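You operate a simulated robot arm through the tools that you are given. There is no shell and no other tool. Be economical: measure what you need, move in short steps, check, and stop when the job is done.

You are at the controls of a simulated robot arm. One attempt, no reset.

JOB
Open the bar bender's rolls and lock it off for a roll change.
Fine: run the roll out to 25 mm or under, then pump off, isolator off, bolt thrown.

The check looks at the end state, three seconds after you hand in, the way a careful person would. Anything else that was tipped, shoved, dropped, spilled or broken makes it a failure.

ROBOT AND FRAMES
A 7-joint arm with a two-finger gripper, on a carriage that runs on a rail from [-2.222, -0.017] to [0.158, 0.001] (x, y) and turns from -2.67 to 3.124 rad about z. Base frame: it is fixed where the carriage stands at the start and does not move with it; the origin is on the floor, on the carriage's upright axis, x ahead of it, y to its left, z up. Lengths are in m, angles in rad, forces in N, time in s.
Its first joint turns from -2.601 to 2.601 rad. Places, roughly: bar bender [0.5, 1.5, 0.5]; box ahead key [1.2, 0.5, 0.7]; box back key [1.1, 0.5, 0.7]; box isolator [0.8, 0.5, 0.6]; box lock bolt [0.9, 0.5, 0.6]; box pump switch [1, 0.5, 0.6]. Payload 2.45 kg.
Tool frame: the origin (TCP) lies between the finger pads and is the grasp point; the fingertips stand 0.026 m ahead of it; z points along the fingers, y is the line along which they close. The gripper opens to 0.096 m. The gripper's body begins 0.069 m behind the TCP.
Orientation is that of the tool frame in the base frame, as a unit quaternion [w, x, y, z]. With the fingers straight down and closing along the base's y, the tool's x points along the base's -x, its y along +y and its z along -z.

CONTROLS
- The arm moves only by the tool nudge_tool. Its argument "increments" is one flat list of numbers, 7 for each row, row after row: the opening in per cent of the stroke, from 0 (shut) to 100 (fully open), then the shift along the tool's x, y, z in units of 40 mm (1.0 is 40 mm), then the turn, a rotation vector about the tool's x, y, z in units of 6 degrees (1.0 is 6 degrees). In form: [jaw, dx, dy, dz, rx, ry, rz, jaw, dx, dy, dz, rx, ry, rz, ...]. A call has 1 to 8 rows; each row shifts and turns the commanded pose from where the row before left it, along the tool's axes as they then stand. A call with a number of a shift or a turn outside -1 to 1 is refused whole. Each row takes 0.2 s and may step no farther than 0.05 m and 0.15 rad from the row before; otherwise, or with a gripper value out of range, the whole call is refused. A pose out of reach is approached as far as the arm can. The call stops where the force on the tool passes 40 N (or 10 N more than at its start, if that is more) or the arm is blocked; 0.2 s more then pass. The fingers move at their own pace and stop on an object; they squeeze with about 28 N. The grip force told is the motor's: it shows also when the fingers shut on nothing. Time passes only in rows, and 0.2 s behind the last, so rows that do not move let the fingers close. It gives the time, the measured TCP pose, the force on the tool (base axes), the opening and the grip force at its end, in the units of the frame above (readings bear some noise), with the torque about the TCP (base axes, N m) and any sound that the robot's microphone picked up.
- Cameras (640 x 400 px; columns grow to the right, rows downward): "scene" is now at [0.0372, 0.1917, 1.4537]; the picture's right is [0.18, -0.98, 0.00], its down [-0.72, -0.13, -0.68] and it looks along [0.67, 0.12, -0.73] (base axes); focal length 250 px, centre (320, 200). "wrist" rides on the gripper at [0.082, 0.003, -0.098] in the tool frame; the picture's right is [-0.04, 1.00, 0.00], its down [-0.73, -0.03, -0.68] and it looks along [-0.68, -0.03, 0.73] (tool axes); focal length 256 px, centre (320, 200). There is no depth. A picture from a camera that has moved, and an enlarged one, comes with that camera's place and axes in the base frame and with its lens. The place of the scene camera against the robot may be out by one fixed shift of up to 0.018 m in any direction.
- camera(camera): a new picture of that camera. It takes no simulated time.
- lift_body(by): slides the trunk up (or, below 0, down) by that many m; the arm and the scene camera ride with it, the base frame stays. It gives what a move gives, with no picture.
- drive_base(legs): drives the robot by 1 to 6 legs, each [ahead, left, turn to the left] in m, m and rad, along the robot's own axes; the way and the turn of a leg run together, so that a leg with both is an arc; at most 1.5 m and 3.142 rad a leg. The arm and the cameras ride along, it lands a little off, and it stops where it bumps. It keeps to its track: a leg is cut to what the track allows. It gives what a move gives.
- head_to(pan, tilt): turns the head with the scene camera to pan (to the left, within 2.705 rad either way) and tilt (down, from -0.506 to 1.204), counted from straight ahead of the robot. It gives what a move gives.
- inspect(camera, box): a new picture of the part [left, top, right, bottom] of that camera's present view, enlarged. It takes no simulated time.
- hand_in(): hands the job in; it is judged then, once.

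Go step by step. Nothing tells you exact positions but the pictures and the camera data: compare them with the known pose of the tool, close in by small moves and look again before you grip or let go. The budget is 120 turns and 98 pictures, counting those below and the enlarged ones. Unless the task says otherwise, let go and move clear before handing in, and close with one line.

The tools are called as a command line: name --argument value ..., lists and objects as JSON in quotes. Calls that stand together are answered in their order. nudge_tool: Moves the arm, as the interface text tells. Its arguments: {"type":"object","properties":{"increments":{"type":"array","items":{"type":"number"}}},"required":["increments"]} The other tools are called the same way: lift_body (by) slides the trunk up or down; drive_base (legs) drives the base; head_to (pan, tilt) turns the head that bears the scene camera; camera (camera) takes a picture; inspect (camera, box) takes an enlarged picture of a part of a camera's view; hand_in () hands the job in.

At the start:

```text
t: 0.0
eef_pos: [0.6585, 0.0463, 0.8936]
ee_rot: [0.0, 0.001, 1.0, 0.0]
wrist_force: [0.4, -0.3, 1.4]
torque: [0.0, -0.02, -0.04]
grip_width: 0.0957
grasp_force: 0.0
trunk travel left (down, up): [-0.45, 0.26]
robot x, y, heading: [0.002, 0.0029, -0.003]
head pan, tilt: [0.18, 0.822]
```

scene: 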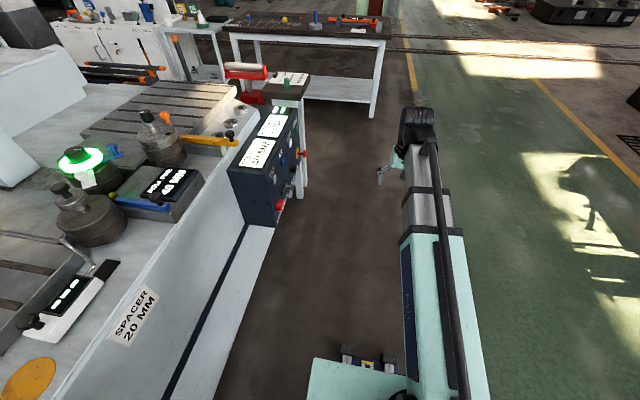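
wrist: 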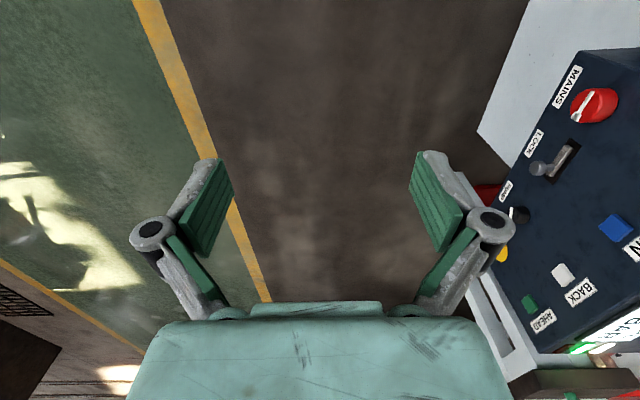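

The control box stands to the left ahead, with its panel facing the robot's right side. I'll look closer at the box and the bender.

inspect --camera "scene" --box '[200, 60, 340, 240]'

inspect --camera "wrist" --box '[460, 30, 640, 400]'

inspect --camera "scene" --box '[0, 80, 240, 360]'

```text
2.22 times, centred on (270, 150) of scene
camera zoom: at [0.0372, 0.1917, 1.4537], right [0.18, -0.98, 0.0], down [-0.72, -0.13, -0.68], along [0.67, 0.12, -0.73], focal length 556 px, centre (431, 311)
```

zoom: 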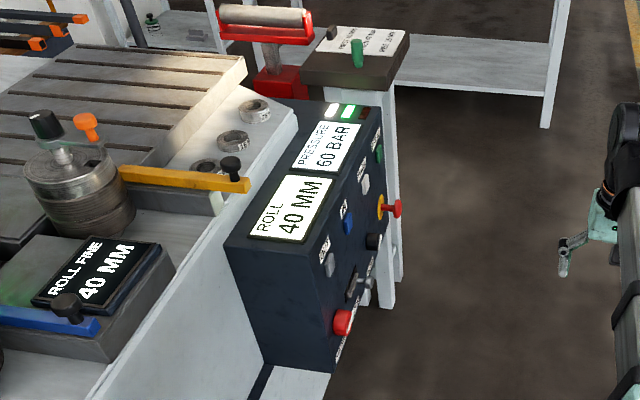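

```text
1.08 times, centred on (550, 215) of wrist (not enlarged: the box is as wide or as high as the picture)
camera zoom: at [0.5765, 0.05, 0.9931], right [0.04, 1.0, 0.0], down [0.73, -0.03, 0.68], along [0.68, -0.03, -0.73], focal length 277 px, centre (71, 184)
```

zoom: 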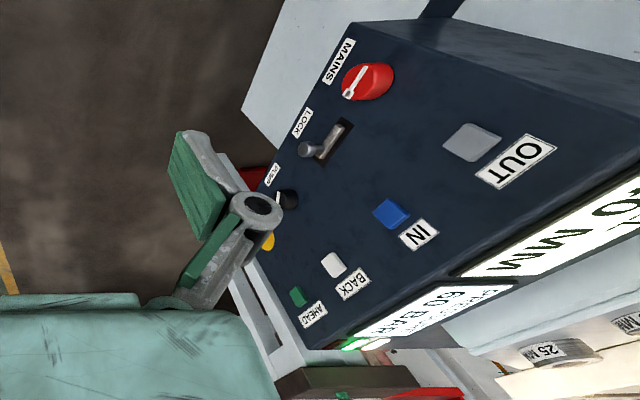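

```text
1.43 times, centred on (120, 220) of scene
camera zoom: at [0.0372, 0.1917, 1.4537], right [0.18, -0.98, 0.0], down [-0.72, -0.13, -0.68], along [0.67, 0.12, -0.73], focal length 358 px, centre (606, 171)
```

zoom: 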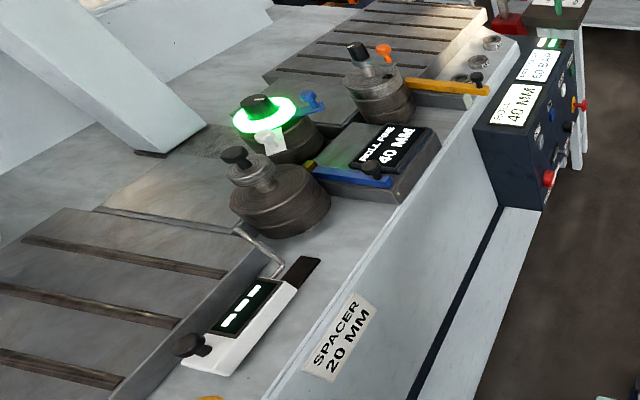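

The box carries OUT/IN, BACK/AHEAD, pump, lock and mains. I'll read the sign on the stand and the labels more closely.

inspect --camera "scene" --box '[265, 65, 315, 97]'

inspect --camera "scene" --box '[235, 100, 315, 230]'

inspect --camera "wrist" --box '[520, 50, 640, 170]'

inspect --camera "wrist" --box '[480, 160, 640, 360]'

```text
12.50 times, centred on (290, 81) of scene
camera zoom: at [0.0372, 0.1917, 1.4537], right [0.18, -0.98, 0.0], down [-0.72, -0.13, -0.68], along [0.67, 0.12, -0.73], focal length 3129 px, centre (695, 1688)
```

zoom: 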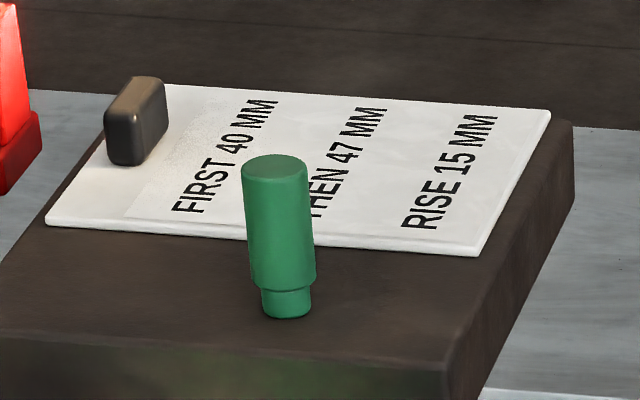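

```text
3.08 times, centred on (275, 165) of scene
camera zoom: at [0.0372, 0.1917, 1.4537], right [0.18, -0.98, 0.0], down [-0.72, -0.13, -0.68], along [0.67, 0.12, -0.73], focal length 770 px, centre (458, 308)
```

zoom: 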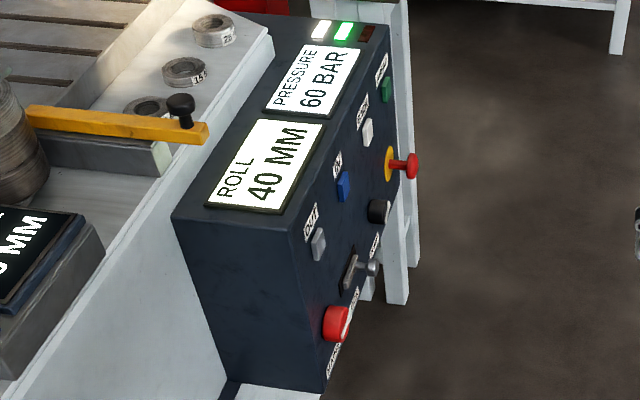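

```text
3.33 times, centred on (580, 110) of wrist
camera zoom: at [0.5765, 0.05, 0.9931], right [0.04, 1.0, 0.0], down [0.73, -0.03, 0.68], along [0.68, -0.03, -0.73], focal length 853 px, centre (-547, 500)
```

zoom: 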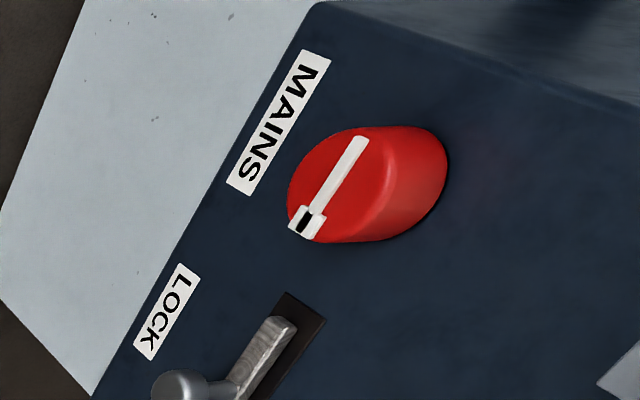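

```text
2.00 times, centred on (560, 260) of wrist
camera zoom: at [0.5765, 0.05, 0.9931], right [0.04, 1.0, 0.0], down [0.73, -0.03, 0.68], along [0.68, -0.03, -0.73], focal length 512 px, centre (-160, 80)
```

zoom: 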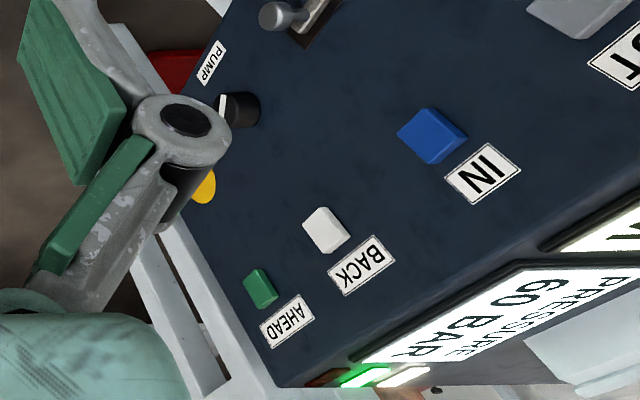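

The box face is at about y 0.53, with the isolator near (0.77, 0.50, 0.58), the bolt near (0.91, 0.49, 0.56) and OUT near (0.79, 0.53, 0.71). I'll turn the tool to point at the panel (+y), with jaw half shut.

nudge_tool --increments '[50, -0.3, 0, 0, -1, 0, 0, 50, -0.3, 0, 0, -1, 0, 0, 50, -0.3, 0, 0, -1, 0, 0, 50, -0.3, 0, 0, -1, 0, 0, 50, -0.3, 0, 0, -1, 0, 0, 50, -0.3, 0, 0, -1, 0, 0, 50, -0.3, 0, 0, -1, 0, 0, 50, -0.3, 0, 0, -1, 0, 0]'

nudge_tool --increments '[50, 0, 0, 0, -1, 0, 0, 50, 0, 0, 0, -1, 0, 0, 50, 0, 0, 0, -1, 0, 0, 50, 0, 0, 0, -1, 0, 0, 50, 0, 0, 0, -1, 0, 0, 50, 0, 0, 0, -1, 0, 0, 50, 0, 0, 0, -1, 0, 0, 50, 0, 0, 0, 0, 0, 0]'

camera --camera "wrist"

camera --camera "scene"

```text
t: 1.8
eef_pos: [0.7541, 0.0466, 0.8943]
ee_rot: [0.0, 0.0, 0.913, 0.407]
wrist_force: [-0.6, -0.4, -0.3]
torque: [0.01, 0.02, -0.03]
grip_width: 0.0479
grasp_force: 0.0
trunk travel left (down, up): [-0.45, 0.26]
robot x, y, heading: [-0.0015, -0.0001, -0.001]
head pan, tilt: [0.18, 0.822]
```

```text
t: 3.6
eef_pos: [0.7537, 0.0476, 0.8941]
ee_rot: [0.0, 0.0, 0.706, 0.708]
wrist_force: [-0.6, -1.9, -0.1]
torque: [0.01, -0.01, 0.0]
grip_width: 0.0481
grasp_force: 0.0
trunk travel left (down, up): [-0.45, 0.26]
robot x, y, heading: [0.0009, -0.0002, -0.001]
head pan, tilt: [0.18, 0.822]
```

```text
88 pictures are left
camera wrist: at [0.6728, -0.0509, 0.8982], right [0.04, 0.0, 1.0], down [0.73, -0.68, -0.03], along [0.68, 0.73, -0.03], focal length 256 px, centre (320, 200)
```

wrist: 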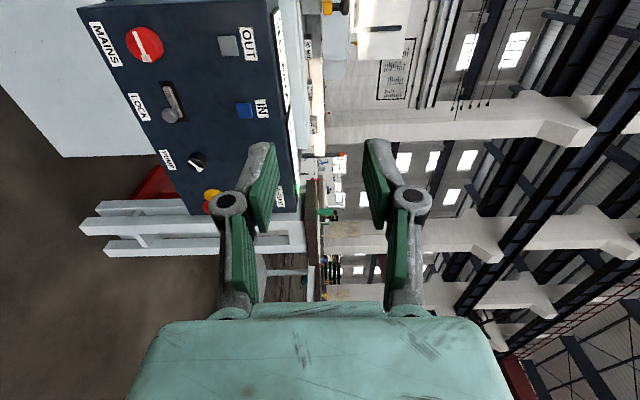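

```text
87 pictures are left
camera scene: at [0.0372, 0.1917, 1.4537], right [0.18, -0.98, 0.0], down [-0.72, -0.13, -0.68], along [0.67, 0.12, -0.73], focal length 250 px, centre (320, 200)
```

scene: 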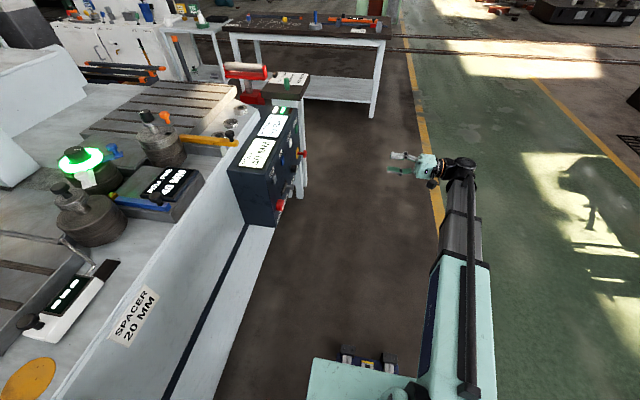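

The tool now faces the panel, with picture-right being up. I'll lower the trunk to panel height and look.

lift_body --by -0.19

camera --camera "wrist"

inspect --camera "wrist" --box '[220, 0, 400, 200]'

```text
t: 5.7
eef_pos: [0.7547, 0.0476, 0.7052]
ee_rot: [0.0, 0.0, 0.707, 0.707]
wrist_force: [0.9, 0.3, 0.6]
torque: [0.03, 0.02, -0.01]
grip_width: 0.0477
grasp_force: 0.1
trunk travel left (down, up): [-0.26, 0.45]
robot x, y, heading: [-0.0011, 0.0032, -0.001]
head pan, tilt: [0.18, 0.822]
```

```text
86 pictures are left
camera wrist: at [0.6728, -0.0508, 0.7084], right [0.04, 0.0, 1.0], down [0.73, -0.68, -0.03], along [0.68, 0.73, -0.03], focal length 256 px, centre (320, 200)
```

wrist: 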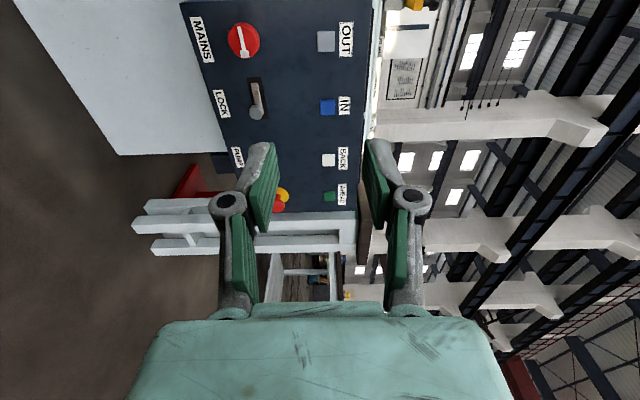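

```text
2.00 times, centred on (310, 100) of wrist
camera zoom: at [0.6728, -0.0508, 0.7084], right [0.04, 0.0, 1.0], down [0.73, -0.68, -0.03], along [0.68, 0.73, -0.03], focal length 512 px, centre (340, 400)
```

zoom: 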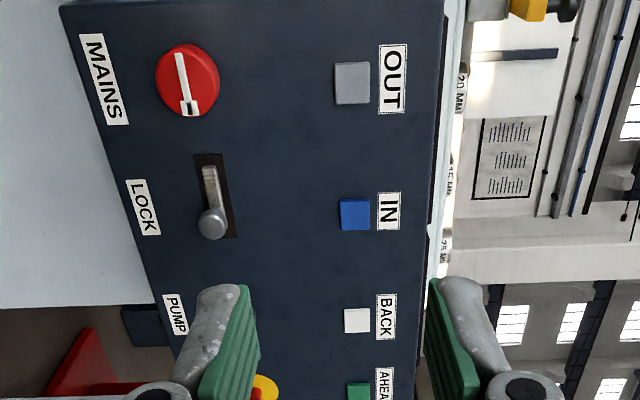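

Picture-right is up here. I'll move closer to see the controls well, staying about 0.25 m off the face.

nudge_tool --increments '[30, 0.5, -0.2, 1, 0, 0, 0, 30, 0.5, -0.2, 1, 0, 0, 0, 30, 0.5, -0.2, 1, 0, 0, 0, 30, 0.5, -0.2, 1, 0, 0, 0, 30, 0.5, -0.2, 1, 0, 0, 0, 30, 0, 0, 0, 0, 0, 0]'

inspect --camera "wrist" --box '[160, 0, 400, 150]'

camera --camera "wrist"

```text
t: 7.1
eef_pos: [0.6536, 0.2488, 0.6643]
ee_rot: [0.0, 0.0, 0.707, 0.708]
wrist_force: [-0.1, 0.5, 0.4]
torque: [-0.02, 0.02, 0.0]
grip_width: 0.0289
grasp_force: 0.0
trunk travel left (down, up): [-0.26, 0.45]
robot x, y, heading: [0.0009, 0.0044, -0.003]
head pan, tilt: [0.18, 0.822]
```

```text
2.67 times, centred on (280, 75) of wrist
camera zoom: at [0.5716, 0.1512, 0.668], right [0.04, 0.0, 1.0], down [0.73, -0.68, -0.03], along [0.68, 0.73, -0.03], focal length 683 px, centre (427, 533)
```

zoom: 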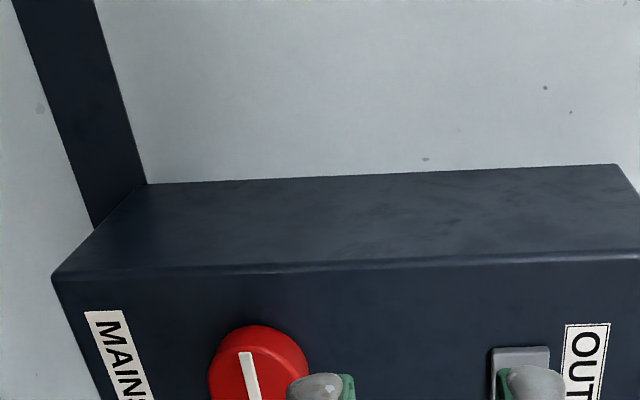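

```text
83 pictures are left
camera wrist: at [0.5716, 0.1512, 0.668], right [0.04, 0.0, 1.0], down [0.73, -0.68, -0.03], along [0.68, 0.73, -0.03], focal length 256 px, centre (320, 200)
```

wrist: 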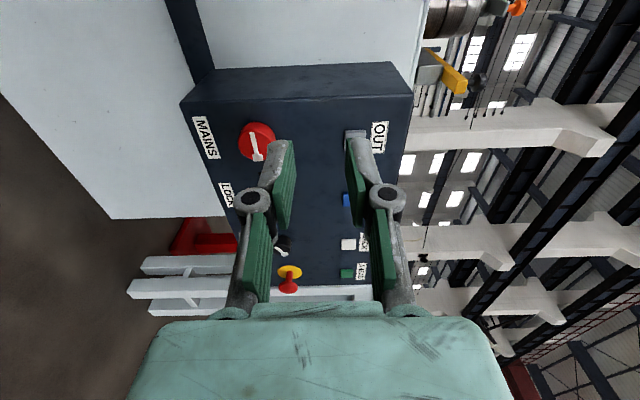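

I'll roll the tool so the camera sits above the fingers, and shift along x to face the controls squarely.

nudge_tool --increments '[30, 0, 0, -0.5, 0, 0, 1, 30, 0, 0, -0.5, 0, 0, 1, 30, 0, 0, -0.5, 0, 0, 1, 30, 0, 0, -0.5, 0, 0, 1, 30, 0, 0, 0, 0, 0, 1, 30, 0, 0, 0, 0, 0, 1, 30, 0, 0, 0, 0, 0, 1, 30, 0, 0, 0, 0, 0, 1]'

nudge_tool --increments '[30, 0, 0, 0, 0, 0, 1, 30, 0, 0, 0, 0, 0, 1, 30, 0, 0, 0, 0, 0, 1, 30, 0, 0, 0, 0, 0, 1, 30, 0, 0, 0, 0, 0, 1, 30, 0, 0, 0, 0, 0, 1, 30, 0, 0, 0, 0, 0, 1, 30, 0, 0, 0, 0, 0, 0]'

nudge_tool --increments '[30, 0, 1, 0, 0, 0, 0, 30, 0, 1, 0, 0, 0, 0, 30, 0, 1, 0, 0, 0, 0, 30, 0, 1, 0, 0, 0, 0, 30, 0, 0, 0, 0, 0, 0]'

camera --camera "wrist"

```text
t: 8.9
eef_pos: [0.6535, 0.1666, 0.6655]
ee_rot: [-0.288, 0.288, 0.646, 0.646]
wrist_force: [0.3, 0.7, 1.0]
torque: [0.01, 0.02, 0.02]
grip_width: 0.0287
grasp_force: 0.1
trunk travel left (down, up): [-0.26, 0.45]
robot x, y, heading: [-0.0019, 0.0004, -0.001]
head pan, tilt: [0.18, 0.822]
```

```text
t: 10.7
eef_pos: [0.6543, 0.1679, 0.6649]
ee_rot: [-0.5, 0.501, 0.499, 0.5]
wrist_force: [0.6, 0.4, -0.5]
torque: [-0.03, 0.01, -0.04]
grip_width: 0.0289
grasp_force: 0.1
trunk travel left (down, up): [-0.26, 0.45]
robot x, y, heading: [0.0022, -0.0006, -0.0]
head pan, tilt: [0.18, 0.822]
```

```text
t: 11.9
eef_pos: [0.8146, 0.1672, 0.6674]
ee_rot: [-0.5, 0.5, 0.5, 0.5]
wrist_force: [-0.3, 0.3, 0.9]
torque: [0.02, 0.05, -0.02]
grip_width: 0.0287
grasp_force: 0.1
trunk travel left (down, up): [-0.26, 0.45]
robot x, y, heading: [-0.0022, 0.001, 0.006]
head pan, tilt: [0.18, 0.822]
```

```text
82 pictures are left
camera wrist: at [0.8184, 0.0686, 0.7492], right [1.0, 0.0, -0.04], down [-0.03, -0.68, -0.73], along [-0.03, 0.73, -0.68], focal length 256 px, centre (320, 200)
```

wrist: 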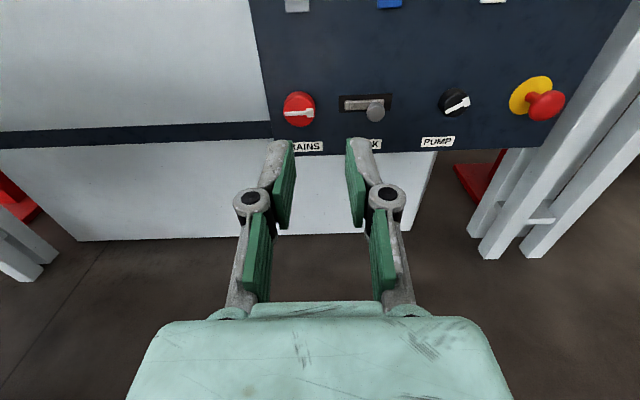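

Good view from above. Zooming on the controls.

inspect --camera "wrist" --box '[270, 70, 400, 151]'

inspect --camera "wrist" --box '[400, 60, 580, 172]'

```text
4.92 times, centred on (335, 110) of wrist
camera zoom: at [0.8184, 0.0686, 0.7492], right [1.0, 0.0, -0.04], down [-0.03, -0.68, -0.73], along [-0.03, 0.73, -0.68], focal length 1260 px, centre (246, 641)
```

zoom: 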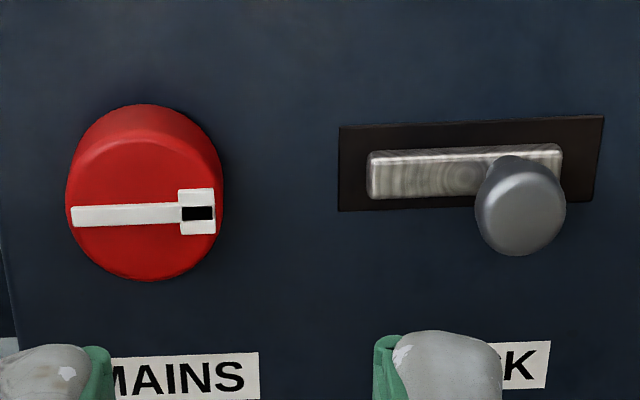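

```text
3.56 times, centred on (490, 116) of wrist
camera zoom: at [0.8184, 0.0686, 0.7492], right [1.0, 0.0, -0.04], down [-0.03, -0.68, -0.73], along [-0.03, 0.73, -0.68], focal length 910 px, centre (-284, 499)
```

zoom: 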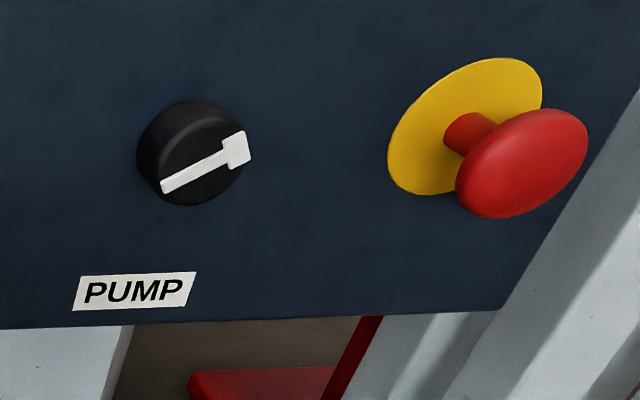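

Isolator points to the right (3 o'clock), bolt withdrawn to the right, pump knob about 2 o'clock. First the OUT key: close the jaw and come in front of it.

nudge_tool --increments '[0, 0.143, -0.083, 0.822, 0, 0, 0, 0, 0.143, -0.083, 0.822, 0, 0, 0, 0, 0.143, -0.083, 0.822, 0, 0, 0, 0, 0.143, -0.083, 0.822, 0, 0, 0, 0, 0.143, -0.083, 0.822, 0, 0, 0, 0, 0.143, -0.083, 0.822, 0, 0, 0, 0, 0.143, -0.083, 0.822, 0, 0, 0, 0, 0.143, -0.083, 0.822, 0, 0, 0]'

camera --camera "wrist"

inspect --camera "scene" --box '[220, 90, 340, 240]'

```text
t: 13.7
eef_pos: [0.788, 0.4294, 0.7117]
ee_rot: [-0.5, 0.5, 0.5, 0.5]
wrist_force: [0.1, 0.0, -0.2]
torque: [-0.02, 0.02, -0.01]
grip_width: 0.0
grasp_force: 28.4
trunk travel left (down, up): [-0.26, 0.45]
robot x, y, heading: [-0.001, 0.0012, -0.003]
head pan, tilt: [0.18, 0.822]
```

```text
79 pictures are left
camera wrist: at [0.7912, 0.3311, 0.7934], right [1.0, 0.0, -0.04], down [-0.03, -0.68, -0.73], along [-0.03, 0.73, -0.68], focal length 256 px, centre (320, 200)
```

wrist: 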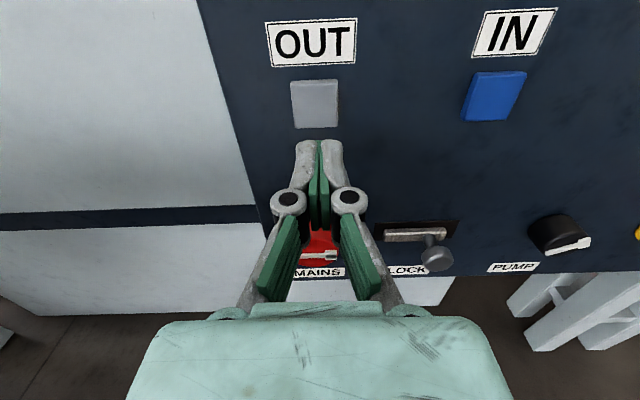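

```text
2.67 times, centred on (280, 165) of scene
camera zoom: at [0.0373, 0.1914, 1.2637], right [0.18, -0.98, 0.0], down [-0.72, -0.13, -0.68], along [0.67, 0.12, -0.73], focal length 667 px, centre (427, 293)
```

zoom: 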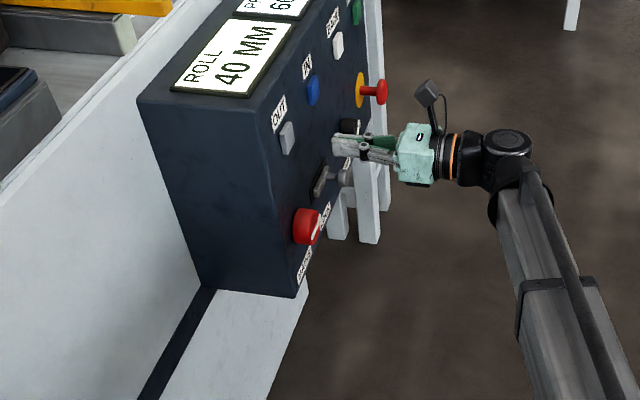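

Aligned with OUT. Advancing slowly until contact.

nudge_tool --increments '[0, 0, -0.05, 0.6, 0, 0, 0, 0, 0, 0, 0.5, 0, 0, 0, 0, 0, 0, 0.2, 0, 0, 0, 0, 0, 0, 0.1, 0, 0, 0, 0, 0, 0, 0.1, 0, 0, 0]'

inspect --camera "scene" --box '[220, 60, 340, 200]'

```text
t: 14.9
eef_pos: [0.7863, 0.4902, 0.7118]
ee_rot: [-0.5, 0.5, 0.501, 0.499]
wrist_force: [0.2, 0.2, 0.0]
torque: [0.02, -0.02, -0.01]
grip_width: 0.0
grasp_force: 27.8
trunk travel left (down, up): [-0.26, 0.45]
robot x, y, heading: [-0.0035, -0.0004, 0.001]
head pan, tilt: [0.18, 0.822]
```

```text
2.86 times, centred on (280, 130) of scene
camera zoom: at [0.0372, 0.1916, 1.2637], right [0.18, -0.98, 0.0], down [-0.72, -0.13, -0.68], along [0.67, 0.12, -0.73], focal length 715 px, centre (434, 400)
```

zoom: 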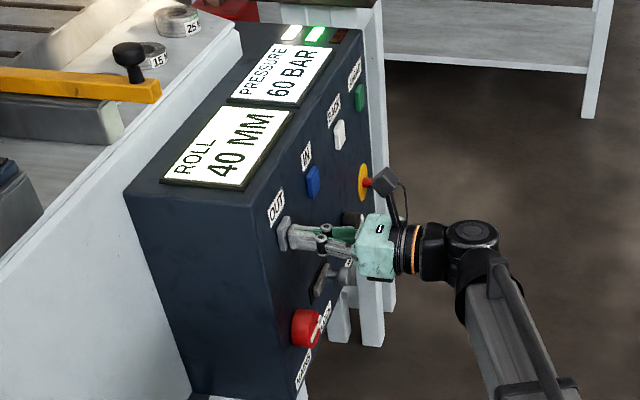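

Nearly touching, no force yet. Creeping on in 3 mm steps.

nudge_tool --increments '[0, 0, 0, 0.08, 0, 0, 0, 0, 0, 0, 0.08, 0, 0, 0, 0, 0, 0, 0.08, 0, 0, 0]'

inspect --camera "scene" --box '[240, 60, 310, 140]'

```text
t: 15.7
eef_pos: [0.7857, 0.4971, 0.7106]
ee_rot: [-0.5, 0.5, 0.499, 0.501]
wrist_force: [-2.4, -11.2, -0.7]
torque: [0.0, -0.02, 0.06]
grip_width: 0.0058
grasp_force: 28.8
trunk travel left (down, up): [-0.26, 0.45]
robot x, y, heading: [-0.0, 0.0002, -0.002]
head pan, tilt: [0.18, 0.822]
heard: click
```

```text
5.00 times, centred on (275, 100) of scene
camera zoom: at [0.0371, 0.191, 1.2638], right [0.18, -0.98, 0.0], down [-0.72, -0.13, -0.68], along [0.67, 0.12, -0.73], focal length 1251 px, centre (545, 700)
```

zoom: 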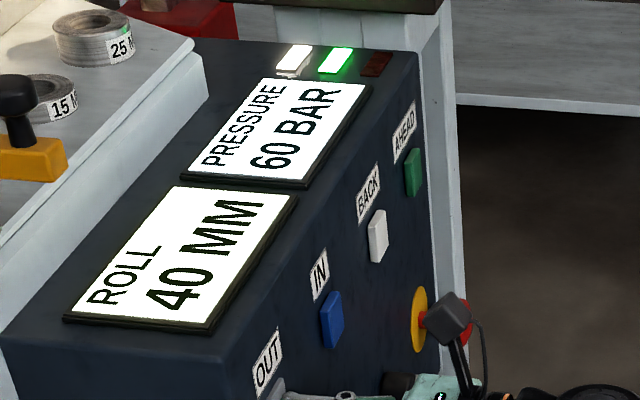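

A click: the key went in. I'll hold it for a while and watch the reading.

nudge_tool --increments '[0, 0, 0, 0, 0, 0, 0, 0, 0, 0, 0, 0, 0, 0, 0, 0, 0, 0, 0, 0, 0, 0, 0, 0, 0, 0, 0, 0]'

inspect --camera "scene" --box '[240, 60, 310, 140]'

```text
t: 16.7
eef_pos: [0.7863, 0.4987, 0.7106]
ee_rot: [-0.5, 0.5, 0.5, 0.5]
wrist_force: [-1.9, -13.9, -1.2]
torque: [-0.03, 0.02, 0.01]
grip_width: 0.006
grasp_force: 28.5
trunk travel left (down, up): [-0.26, 0.45]
robot x, y, heading: [-0.0002, -0.0006, -0.005]
head pan, tilt: [0.18, 0.822]
```

```text
5.00 times, centred on (275, 100) of scene
camera zoom: at [0.0372, 0.1909, 1.2638], right [0.18, -0.98, 0.0], down [-0.72, -0.13, -0.68], along [0.67, 0.12, -0.73], focal length 1251 px, centre (545, 700)
```

zoom: 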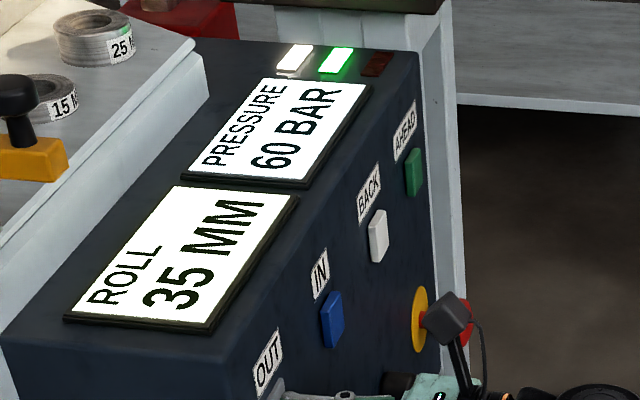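

The reading falls about 4–5 mm/s (35 now). Holding further, to about 22 mm.

nudge_tool --increments '[0, 0, 0, 0, 0, 0, 0, 0, 0, 0, 0, 0, 0, 0, 0, 0, 0, 0, 0, 0, 0, 0, 0, 0, 0, 0, 0, 0, 0, 0, 0, 0, 0, 0, 0, 0, 0, 0, 0, 0, 0, 0, 0, 0, 0, 0, 0, 0, 0, 0, 0, 0, 0, 0, 0, 0]'

inspect --camera "scene" --box '[240, 60, 310, 140]'

```text
t: 18.5
eef_pos: [0.7864, 0.4987, 0.7112]
ee_rot: [-0.5, 0.5, 0.501, 0.499]
wrist_force: [0.6, -14.6, -0.6]
torque: [0.0, 0.0, 0.01]
grip_width: 0.0058
grasp_force: 28.3
trunk travel left (down, up): [-0.26, 0.45]
robot x, y, heading: [-0.0018, 0.0036, -0.001]
head pan, tilt: [0.18, 0.822]
```

```text
5.00 times, centred on (275, 100) of scene
camera zoom: at [0.0373, 0.1908, 1.2638], right [0.18, -0.98, 0.0], down [-0.72, -0.13, -0.68], along [0.67, 0.12, -0.73], focal length 1251 px, centre (545, 700)
```

zoom: 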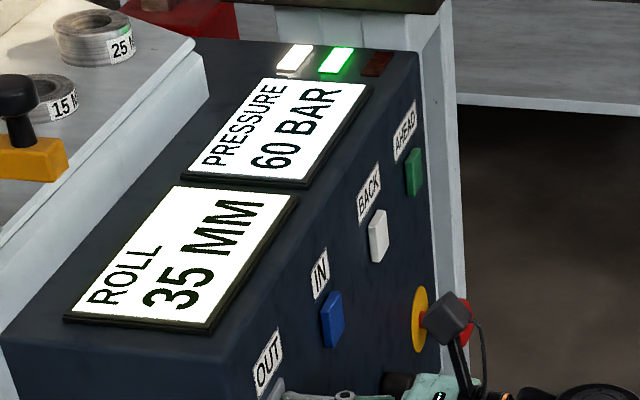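

It is 5 mm per press. Releasing and pressing twice more.

nudge_tool --increments '[0, 0, 0, -0.25, 0, 0, 0, 0, 0, 0, -0.15, 0, 0, 0, 0, 0, 0, 0, 0, 0, 0, 0, 0, 0, 0.25, 0, 0, 0, 0, 0, 0, 0.15, 0, 0, 0, 0, 0, 0, 0, 0, 0, 0, 0, 0, 0, 0, 0, 0, 0]'

inspect --camera "scene" --box '[240, 60, 310, 140]'

nudge_tool --increments '[0, 0, 0, -0.25, 0, 0, 0, 0, 0, 0, -0.15, 0, 0, 0, 0, 0, 0, 0, 0, 0, 0, 0, 0, 0, 0.25, 0, 0, 0, 0, 0, 0, 0.15, 0, 0, 0, 0, 0, 0, 0, 0, 0, 0, 0, 0, 0, 0, 0, 0, 0]'

camera --camera "scene"

inspect --camera "scene" --box '[240, 60, 310, 140]'

```text
t: 20.1
eef_pos: [0.7852, 0.4996, 0.71]
ee_rot: [-0.5, 0.5, 0.5, 0.5]
wrist_force: [-4.3, -13.8, -4.3]
torque: [-0.13, 0.02, 0.13]
grip_width: 0.0061
grasp_force: 28.4
trunk travel left (down, up): [-0.26, 0.45]
robot x, y, heading: [0.0002, -0.0011, 0.006]
head pan, tilt: [0.18, 0.822]
heard: click
```

```text
5.00 times, centred on (275, 100) of scene
camera zoom: at [0.0373, 0.191, 1.2638], right [0.18, -0.98, 0.0], down [-0.72, -0.13, -0.68], along [0.67, 0.12, -0.73], focal length 1251 px, centre (545, 700)
```

zoom: 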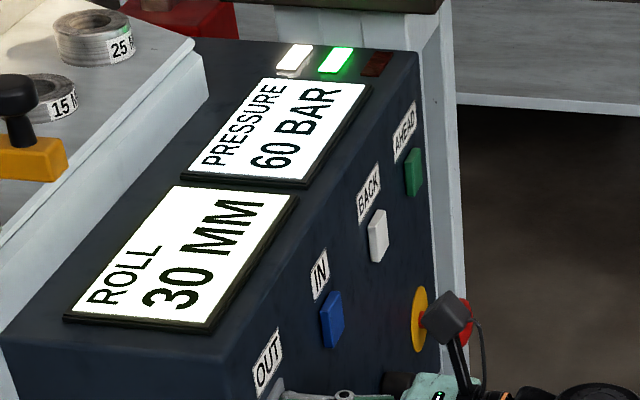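

```text
t: 21.7
eef_pos: [0.787, 0.4987, 0.7099]
ee_rot: [0.501, -0.5, -0.499, -0.501]
wrist_force: [-4.5, -16.5, -3.2]
torque: [-0.09, -0.01, 0.1]
grip_width: 0.0062
grasp_force: 28.8
trunk travel left (down, up): [-0.26, 0.45]
robot x, y, heading: [0.0013, -0.003, 0.0]
head pan, tilt: [0.18, 0.822]
heard: click
```

```text
72 pictures are left
camera scene: at [0.0372, 0.1909, 1.2638], right [0.18, -0.98, 0.0], down [-0.72, -0.13, -0.68], along [0.67, 0.12, -0.73], focal length 250 px, centre (320, 200)
```

scene: 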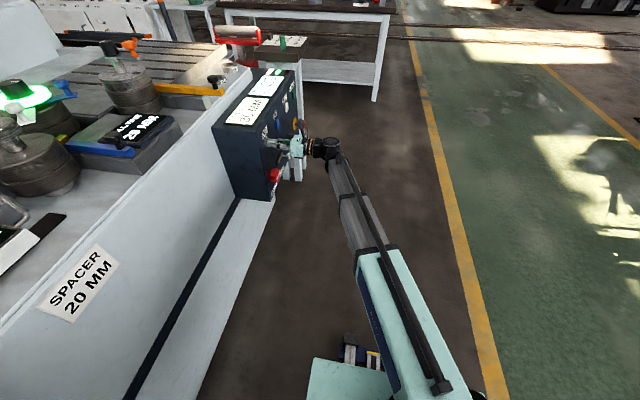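

```text
5.00 times, centred on (275, 100) of scene
camera zoom: at [0.0372, 0.1909, 1.2638], right [0.18, -0.98, 0.0], down [-0.72, -0.13, -0.68], along [0.67, 0.12, -0.73], focal length 1251 px, centre (545, 700)
```

zoom: 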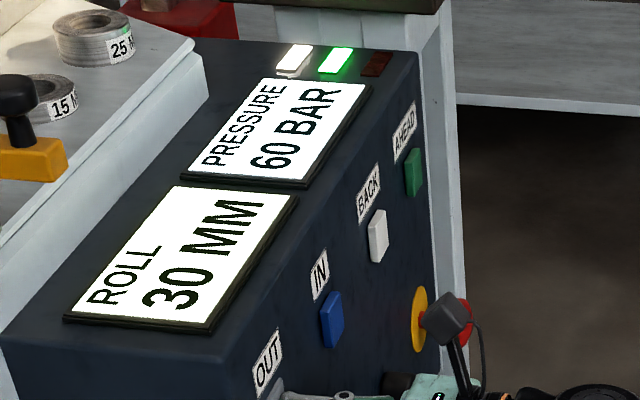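

The panel still shows 30; it may lag behind. Checking the fine display and waiting a little.

inspect --camera "scene" --box '[60, 90, 200, 180]'

nudge_tool --increments '[0, 0, 0, 0, 0, 0, 0, 0, 0, 0, 0, 0, 0, 0, 0, 0, 0, 0, 0, 0, 0]'

inspect --camera "scene" --box '[100, 60, 300, 180]'

```text
4.44 times, centred on (130, 135) of scene
camera zoom: at [0.0372, 0.1909, 1.2638], right [0.18, -0.98, 0.0], down [-0.72, -0.13, -0.68], along [0.67, 0.12, -0.73], focal length 1112 px, centre (1164, 489)
```

zoom: 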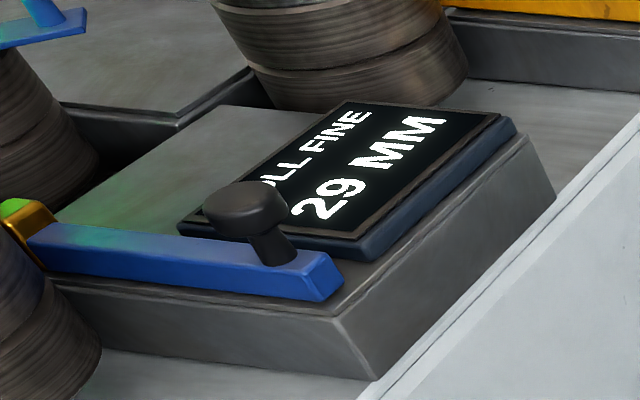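

```text
t: 22.5
eef_pos: [0.7857, 0.4995, 0.7095]
ee_rot: [-0.499, 0.501, 0.499, 0.501]
wrist_force: [-2.5, -18.6, -4.1]
torque: [-0.1, -0.02, 0.07]
grip_width: 0.0058
grasp_force: 28.7
trunk travel left (down, up): [-0.26, 0.45]
robot x, y, heading: [0.0033, -0.0015, 0.002]
head pan, tilt: [0.18, 0.822]
```

```text
3.20 times, centred on (200, 120) of scene
camera zoom: at [0.0373, 0.1908, 1.2638], right [0.18, -0.98, 0.0], down [-0.72, -0.13, -0.68], along [0.67, 0.12, -0.73], focal length 801 px, centre (704, 456)
```

zoom: 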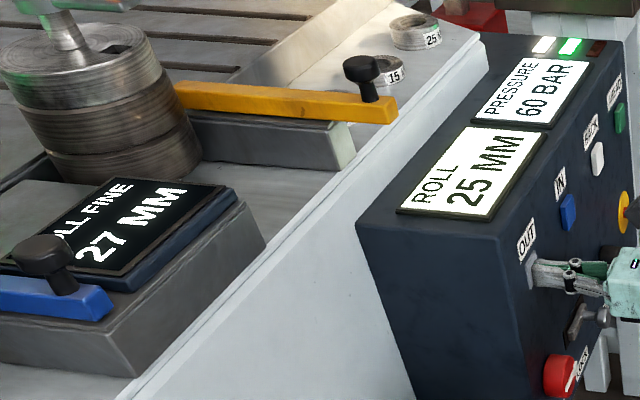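

The fine display is the true measure and still moving (29 → 27); the panel merely rounds to 5. Waiting and reading again.

nudge_tool --increments '[0, 0, 0, 0, 0, 0, 0, 0, 0, 0, 0, 0, 0, 0, 0, 0, 0, 0, 0, 0, 0, 0, 0, 0, 0, 0, 0, 0, 0, 0, 0, 0, 0, 0, 0, 0, 0, 0, 0, 0, 0, 0, 0, 0, 0, 0, 0, 0, 0]'

inspect --camera "scene" --box '[100, 60, 300, 180]'

```text
t: 24.1
eef_pos: [0.7872, 0.5001, 0.7109]
ee_rot: [0.5, -0.5, -0.5, -0.5]
wrist_force: [0.3, -18.4, -2.4]
torque: [-0.04, 0.01, 0.01]
grip_width: 0.006
grasp_force: 28.3
trunk travel left (down, up): [-0.26, 0.45]
robot x, y, heading: [-0.0001, 0.0026, -0.002]
head pan, tilt: [0.18, 0.822]
```

```text
3.20 times, centred on (200, 120) of scene
camera zoom: at [0.0374, 0.1907, 1.2639], right [0.18, -0.98, 0.0], down [-0.72, -0.13, -0.68], along [0.67, 0.12, -0.73], focal length 801 px, centre (704, 456)
```

zoom: 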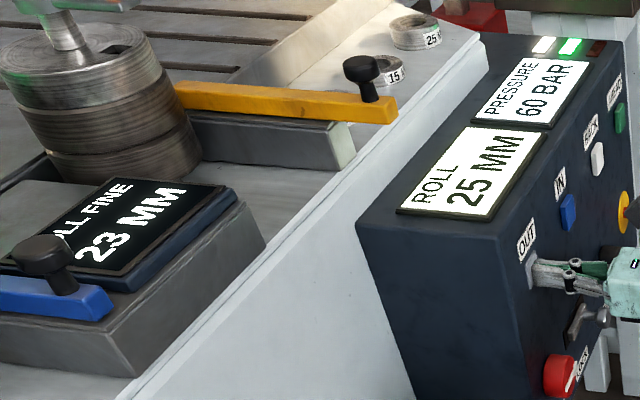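

It runs while held, about 2.5 mm/s; fine now reads 23. Releasing the key and backing away.

nudge_tool --increments '[0, 0, 0, -0.5, 0, 0, 0, 0, 0, 0, -1, 0, 0, 0, 0, 0, 0, -1, 0, 0, 0, 0, 0, 0, -0.5, 0, 0, 0, 0, 0, 0, 0, 0, 0, 0]'

inspect --camera "scene" --box '[100, 60, 300, 180]'

```text
t: 25.3
eef_pos: [0.7876, 0.3817, 0.7095]
ee_rot: [-0.5, 0.499, 0.5, 0.5]
wrist_force: [-0.6, -0.1, 0.6]
torque: [0.03, 0.02, 0.01]
grip_width: 0.0002
grasp_force: 28.8
trunk travel left (down, up): [-0.26, 0.45]
robot x, y, heading: [0.0017, 0.0032, -0.005]
head pan, tilt: [0.18, 0.822]
```

```text
3.20 times, centred on (200, 120) of scene
camera zoom: at [0.0372, 0.1917, 1.2637], right [0.18, -0.98, 0.0], down [-0.72, -0.13, -0.68], along [0.67, 0.12, -0.73], focal length 801 px, centre (704, 456)
```

zoom: 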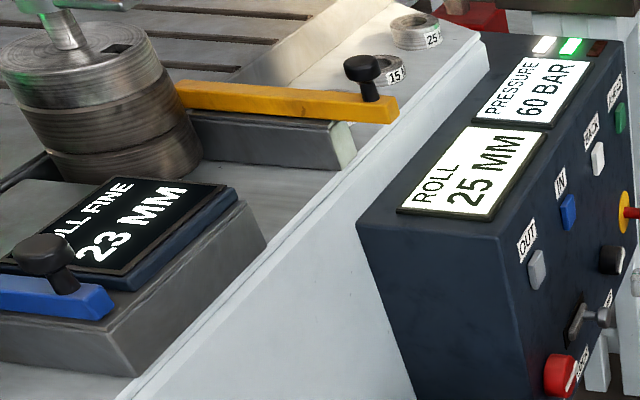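

The roll holds at 23 mm. Next, the pump knob, at about (1.048, 0.505, 0.56); I drive the carriage 0.15 m ahead for reach.

drive_base --legs '[[0.15, 0, 0]]'

nudge_tool --increments '[55, -0.3, 0.2, -0.8, 0, 0, 0, 55, -0.6, 0.5, 0, 0, 0, 0, 55, -0.6, 0.5, 0, 0, 0, 0, 55, -0.6, 0.5, 0, 0, 0, 0, 55, -0.6, 0.5, 0, 0, 0, 0, 55, -0.6, 0.5, 0, 0, 0, 0, 55, 0, 0, 0, 0, 0, 0]'

camera --camera "wrist"

```text
t: 26.7
eef_pos: [0.9387, 0.3803, 0.7103]
ee_rot: [-0.5, 0.5, 0.5, 0.5]
wrist_force: [-0.2, 0.0, 0.0]
torque: [0.02, 0.0, 0.0]
grip_width: 0.0001
grasp_force: 28.4
trunk travel left (down, up): [-0.26, 0.45]
robot x, y, heading: [0.1503, 0.0018, -0.001]
head pan, tilt: [0.18, 0.822]
```

```text
t: 28.3
eef_pos: [1.0437, 0.346, 0.577]
ee_rot: [-0.5, 0.5, 0.499, 0.501]
wrist_force: [0.2, 0.4, 0.3]
torque: [-0.03, 0.0, -0.01]
grip_width: 0.0529
grasp_force: 0.0
trunk travel left (down, up): [-0.26, 0.45]
robot x, y, heading: [0.1511, 0.0037, -0.002]
head pan, tilt: [0.18, 0.822]
```

```text
66 pictures are left
camera wrist: at [1.0465, 0.2476, 0.6592], right [1.0, 0.0, -0.04], down [-0.03, -0.68, -0.73], along [-0.03, 0.73, -0.68], focal length 256 px, centre (320, 200)
```

wrist: 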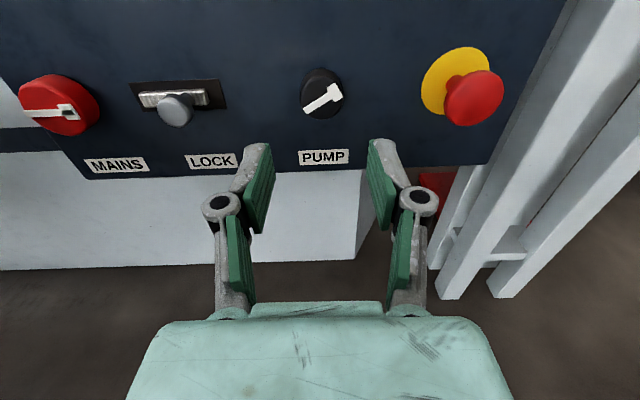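

inspect --camera "wrist" --box '[290, 60, 360, 130]'

inspect --camera "wrist" --box '[10, 60, 250, 180]'

```text
5.71 times, centred on (325, 95) of wrist
camera zoom: at [1.0465, 0.2476, 0.6592], right [1.0, 0.0, -0.04], down [-0.03, -0.68, -0.73], along [-0.03, 0.73, -0.68], focal length 1463 px, centre (291, 800)
```

zoom: 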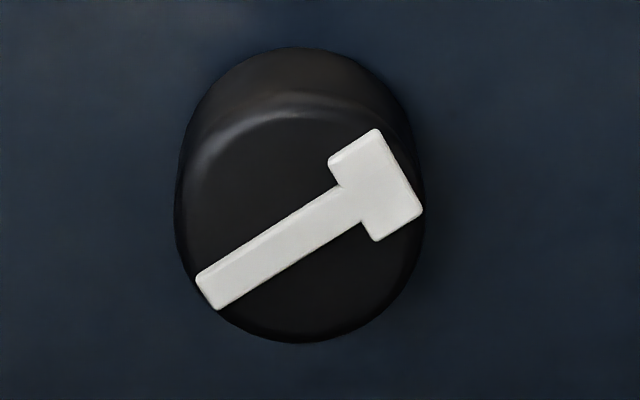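

```text
2.67 times, centred on (130, 120) of wrist
camera zoom: at [1.0465, 0.2476, 0.6592], right [1.0, 0.0, -0.04], down [-0.03, -0.68, -0.73], along [-0.03, 0.73, -0.68], focal length 683 px, centre (827, 413)
```

zoom: 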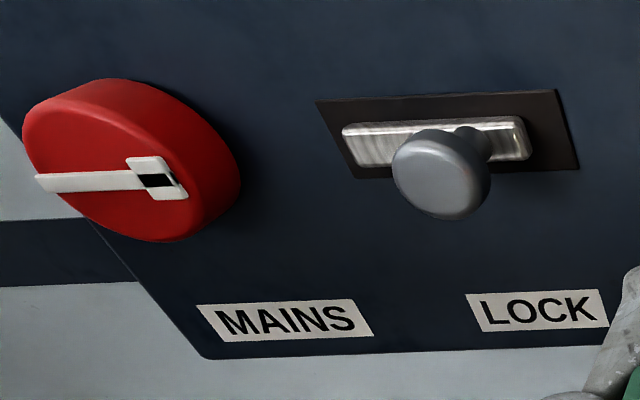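

The pump knob is about 41 mm across at (1.045, 0.505, 0.557). Opening to 60 % and coming over it.

nudge_tool --increments '[60, -0.25, 0.02, 0.8, 0, 0, 0, 60, -0.25, 0.02, 0.8, 0, 0, 0, 60, 0, 0, 0.8, 0, 0, 0, 60, 0, 0, 0.5, 0, 0, 0, 60, 0, 0, 0.4, 0, 0, 0, 60, 0, 0, 0.3, 0, 0, 0]'

camera --camera "wrist"

```text
t: 29.7
eef_pos: [1.0453, 0.4916, 0.5594]
ee_rot: [-0.499, 0.501, 0.499, 0.501]
wrist_force: [0.0, -0.5, 0.5]
torque: [0.0, 0.02, 0.04]
grip_width: 0.0577
grasp_force: 0.0
trunk travel left (down, up): [-0.26, 0.45]
robot x, y, heading: [0.1485, 0.0, -0.005]
head pan, tilt: [0.18, 0.822]
```

```text
63 pictures are left
camera wrist: at [1.0489, 0.3932, 0.6412], right [1.0, 0.0, -0.04], down [-0.03, -0.68, -0.73], along [-0.03, 0.73, -0.68], focal length 256 px, centre (320, 200)
```

wrist: 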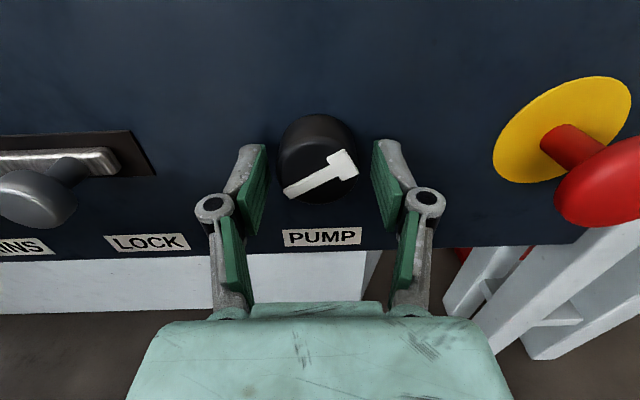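

Fingers straddle the knob. A few mm further, then grip.

nudge_tool --increments '[60, -0.03, 0, 0.12, 0, 0, 0, 0, 0, 0, 0, 0, 0, 0, 0, 0, 0, 0, 0, 0, 0, 0, 0, 0, 0, 0, 0, 0]'

nudge_tool --increments '[0, 0, 0, 0, 0, 0, -1, 0, 0, 0, 0, 0, 0, -1, 0, 0, 0, 0, 0, 0, -1, 0, 0, 0, 0, 0, 0, 0]'

camera --camera "wrist"

```text
t: 30.7
eef_pos: [1.0446, 0.497, 0.5582]
ee_rot: [0.5, -0.5, -0.5, -0.5]
wrist_force: [-17.3, -7.9, -3.8]
torque: [0.38, -0.19, 0.48]
grip_width: 0.043
grasp_force: 45.6
trunk travel left (down, up): [-0.26, 0.45]
robot x, y, heading: [0.1513, 0.0015, -0.003]
head pan, tilt: [0.18, 0.822]
```

```text
t: 31.7
eef_pos: [1.0462, 0.4975, 0.5585]
ee_rot: [-0.417, 0.414, 0.573, 0.571]
wrist_force: [-29.2, -13.0, -4.1]
torque: [-0.45, -0.08, 0.23]
grip_width: 0.0432
grasp_force: 44.8
trunk travel left (down, up): [-0.26, 0.45]
robot x, y, heading: [0.1504, 0.0031, -0.004]
head pan, tilt: [0.18, 0.822]
```

```text
62 pictures are left
camera wrist: at [1.0234, 0.3984, 0.6374], right [0.96, 0.0, 0.27], down [0.2, -0.68, -0.71], along [0.18, 0.74, -0.65], focal length 256 px, centre (320, 200)
```

wrist: 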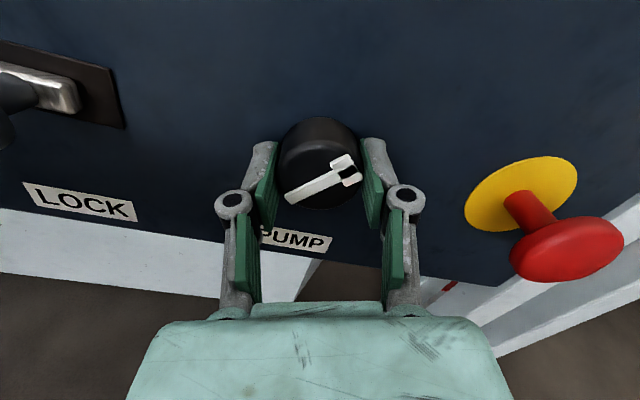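

The knob turns along with the hand. I continue counter-clockwise, easing 2 mm left to lower the side force.

nudge_tool --increments '[0, 0, -0.05, 0, 0, 0, -1, 0, 0, 0, 0, 0, 0, -1, 0, 0, 0, 0, 0, 0, -1, 0, 0, 0, 0, 0, 0, -1, 0, 0, 0, 0, 0, 0, 0]'

camera --camera "wrist"

camera --camera "scene"

```text
t: 32.9
eef_pos: [1.0466, 0.4984, 0.5595]
ee_rot: [-0.287, 0.286, 0.645, 0.648]
wrist_force: [-13.6, -10.6, -0.4]
torque: [0.61, -0.02, 1.28]
grip_width: 0.0434
grasp_force: 45.5
trunk travel left (down, up): [-0.26, 0.45]
robot x, y, heading: [0.1535, 0.0026, -0.001]
head pan, tilt: [0.18, 0.822]
```

```text
61 pictures are left
camera wrist: at [0.9936, 0.3985, 0.6217], right [0.77, 0.0, 0.64], down [0.47, -0.68, -0.57], along [0.43, 0.74, -0.52], focal length 256 px, centre (320, 200)
```

wrist: 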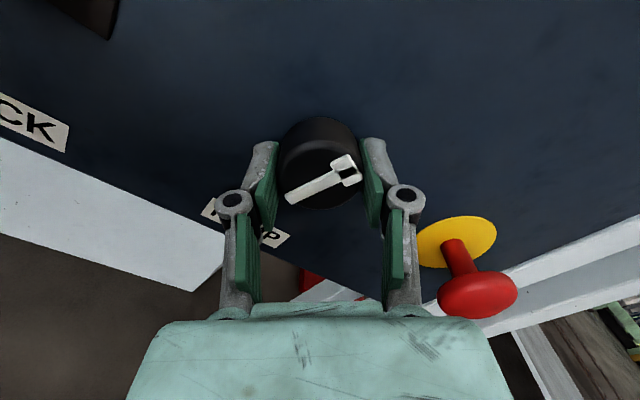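

```text
60 pictures are left
camera scene: at [0.1875, 0.1921, 1.2639], right [0.18, -0.98, 0.0], down [-0.72, -0.13, -0.68], along [0.67, 0.12, -0.73], focal length 250 px, centre (320, 200)
```

scene: 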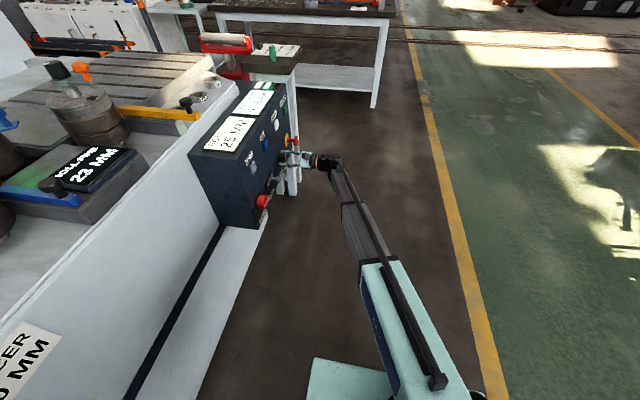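

inspect --camera "scene" --box '[190, 70, 310, 150]'

inspect --camera "wrist" --box '[260, 100, 380, 220]'

```text
5.00 times, centred on (250, 110) of scene
camera zoom: at [0.1875, 0.1921, 1.2639], right [0.18, -0.98, 0.0], down [-0.72, -0.13, -0.68], along [0.67, 0.12, -0.73], focal length 1251 px, centre (670, 650)
```

zoom: 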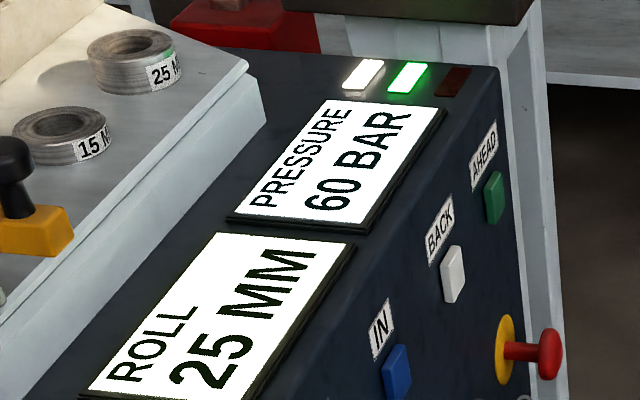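

```text
3.33 times, centred on (320, 160) of wrist
camera zoom: at [0.9936, 0.3985, 0.6217], right [0.77, 0.0, 0.64], down [0.47, -0.68, -0.57], along [0.43, 0.74, -0.52], focal length 853 px, centre (320, 333)
```

zoom: 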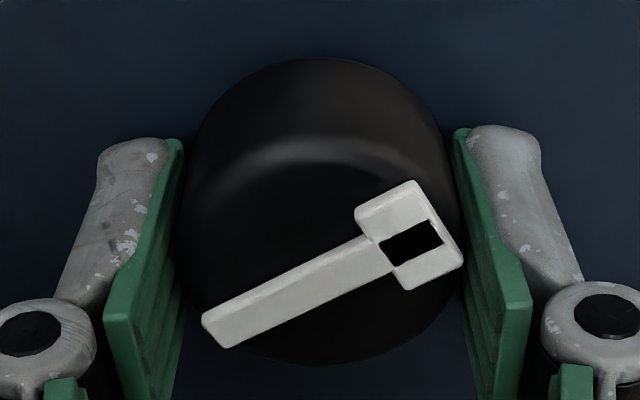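

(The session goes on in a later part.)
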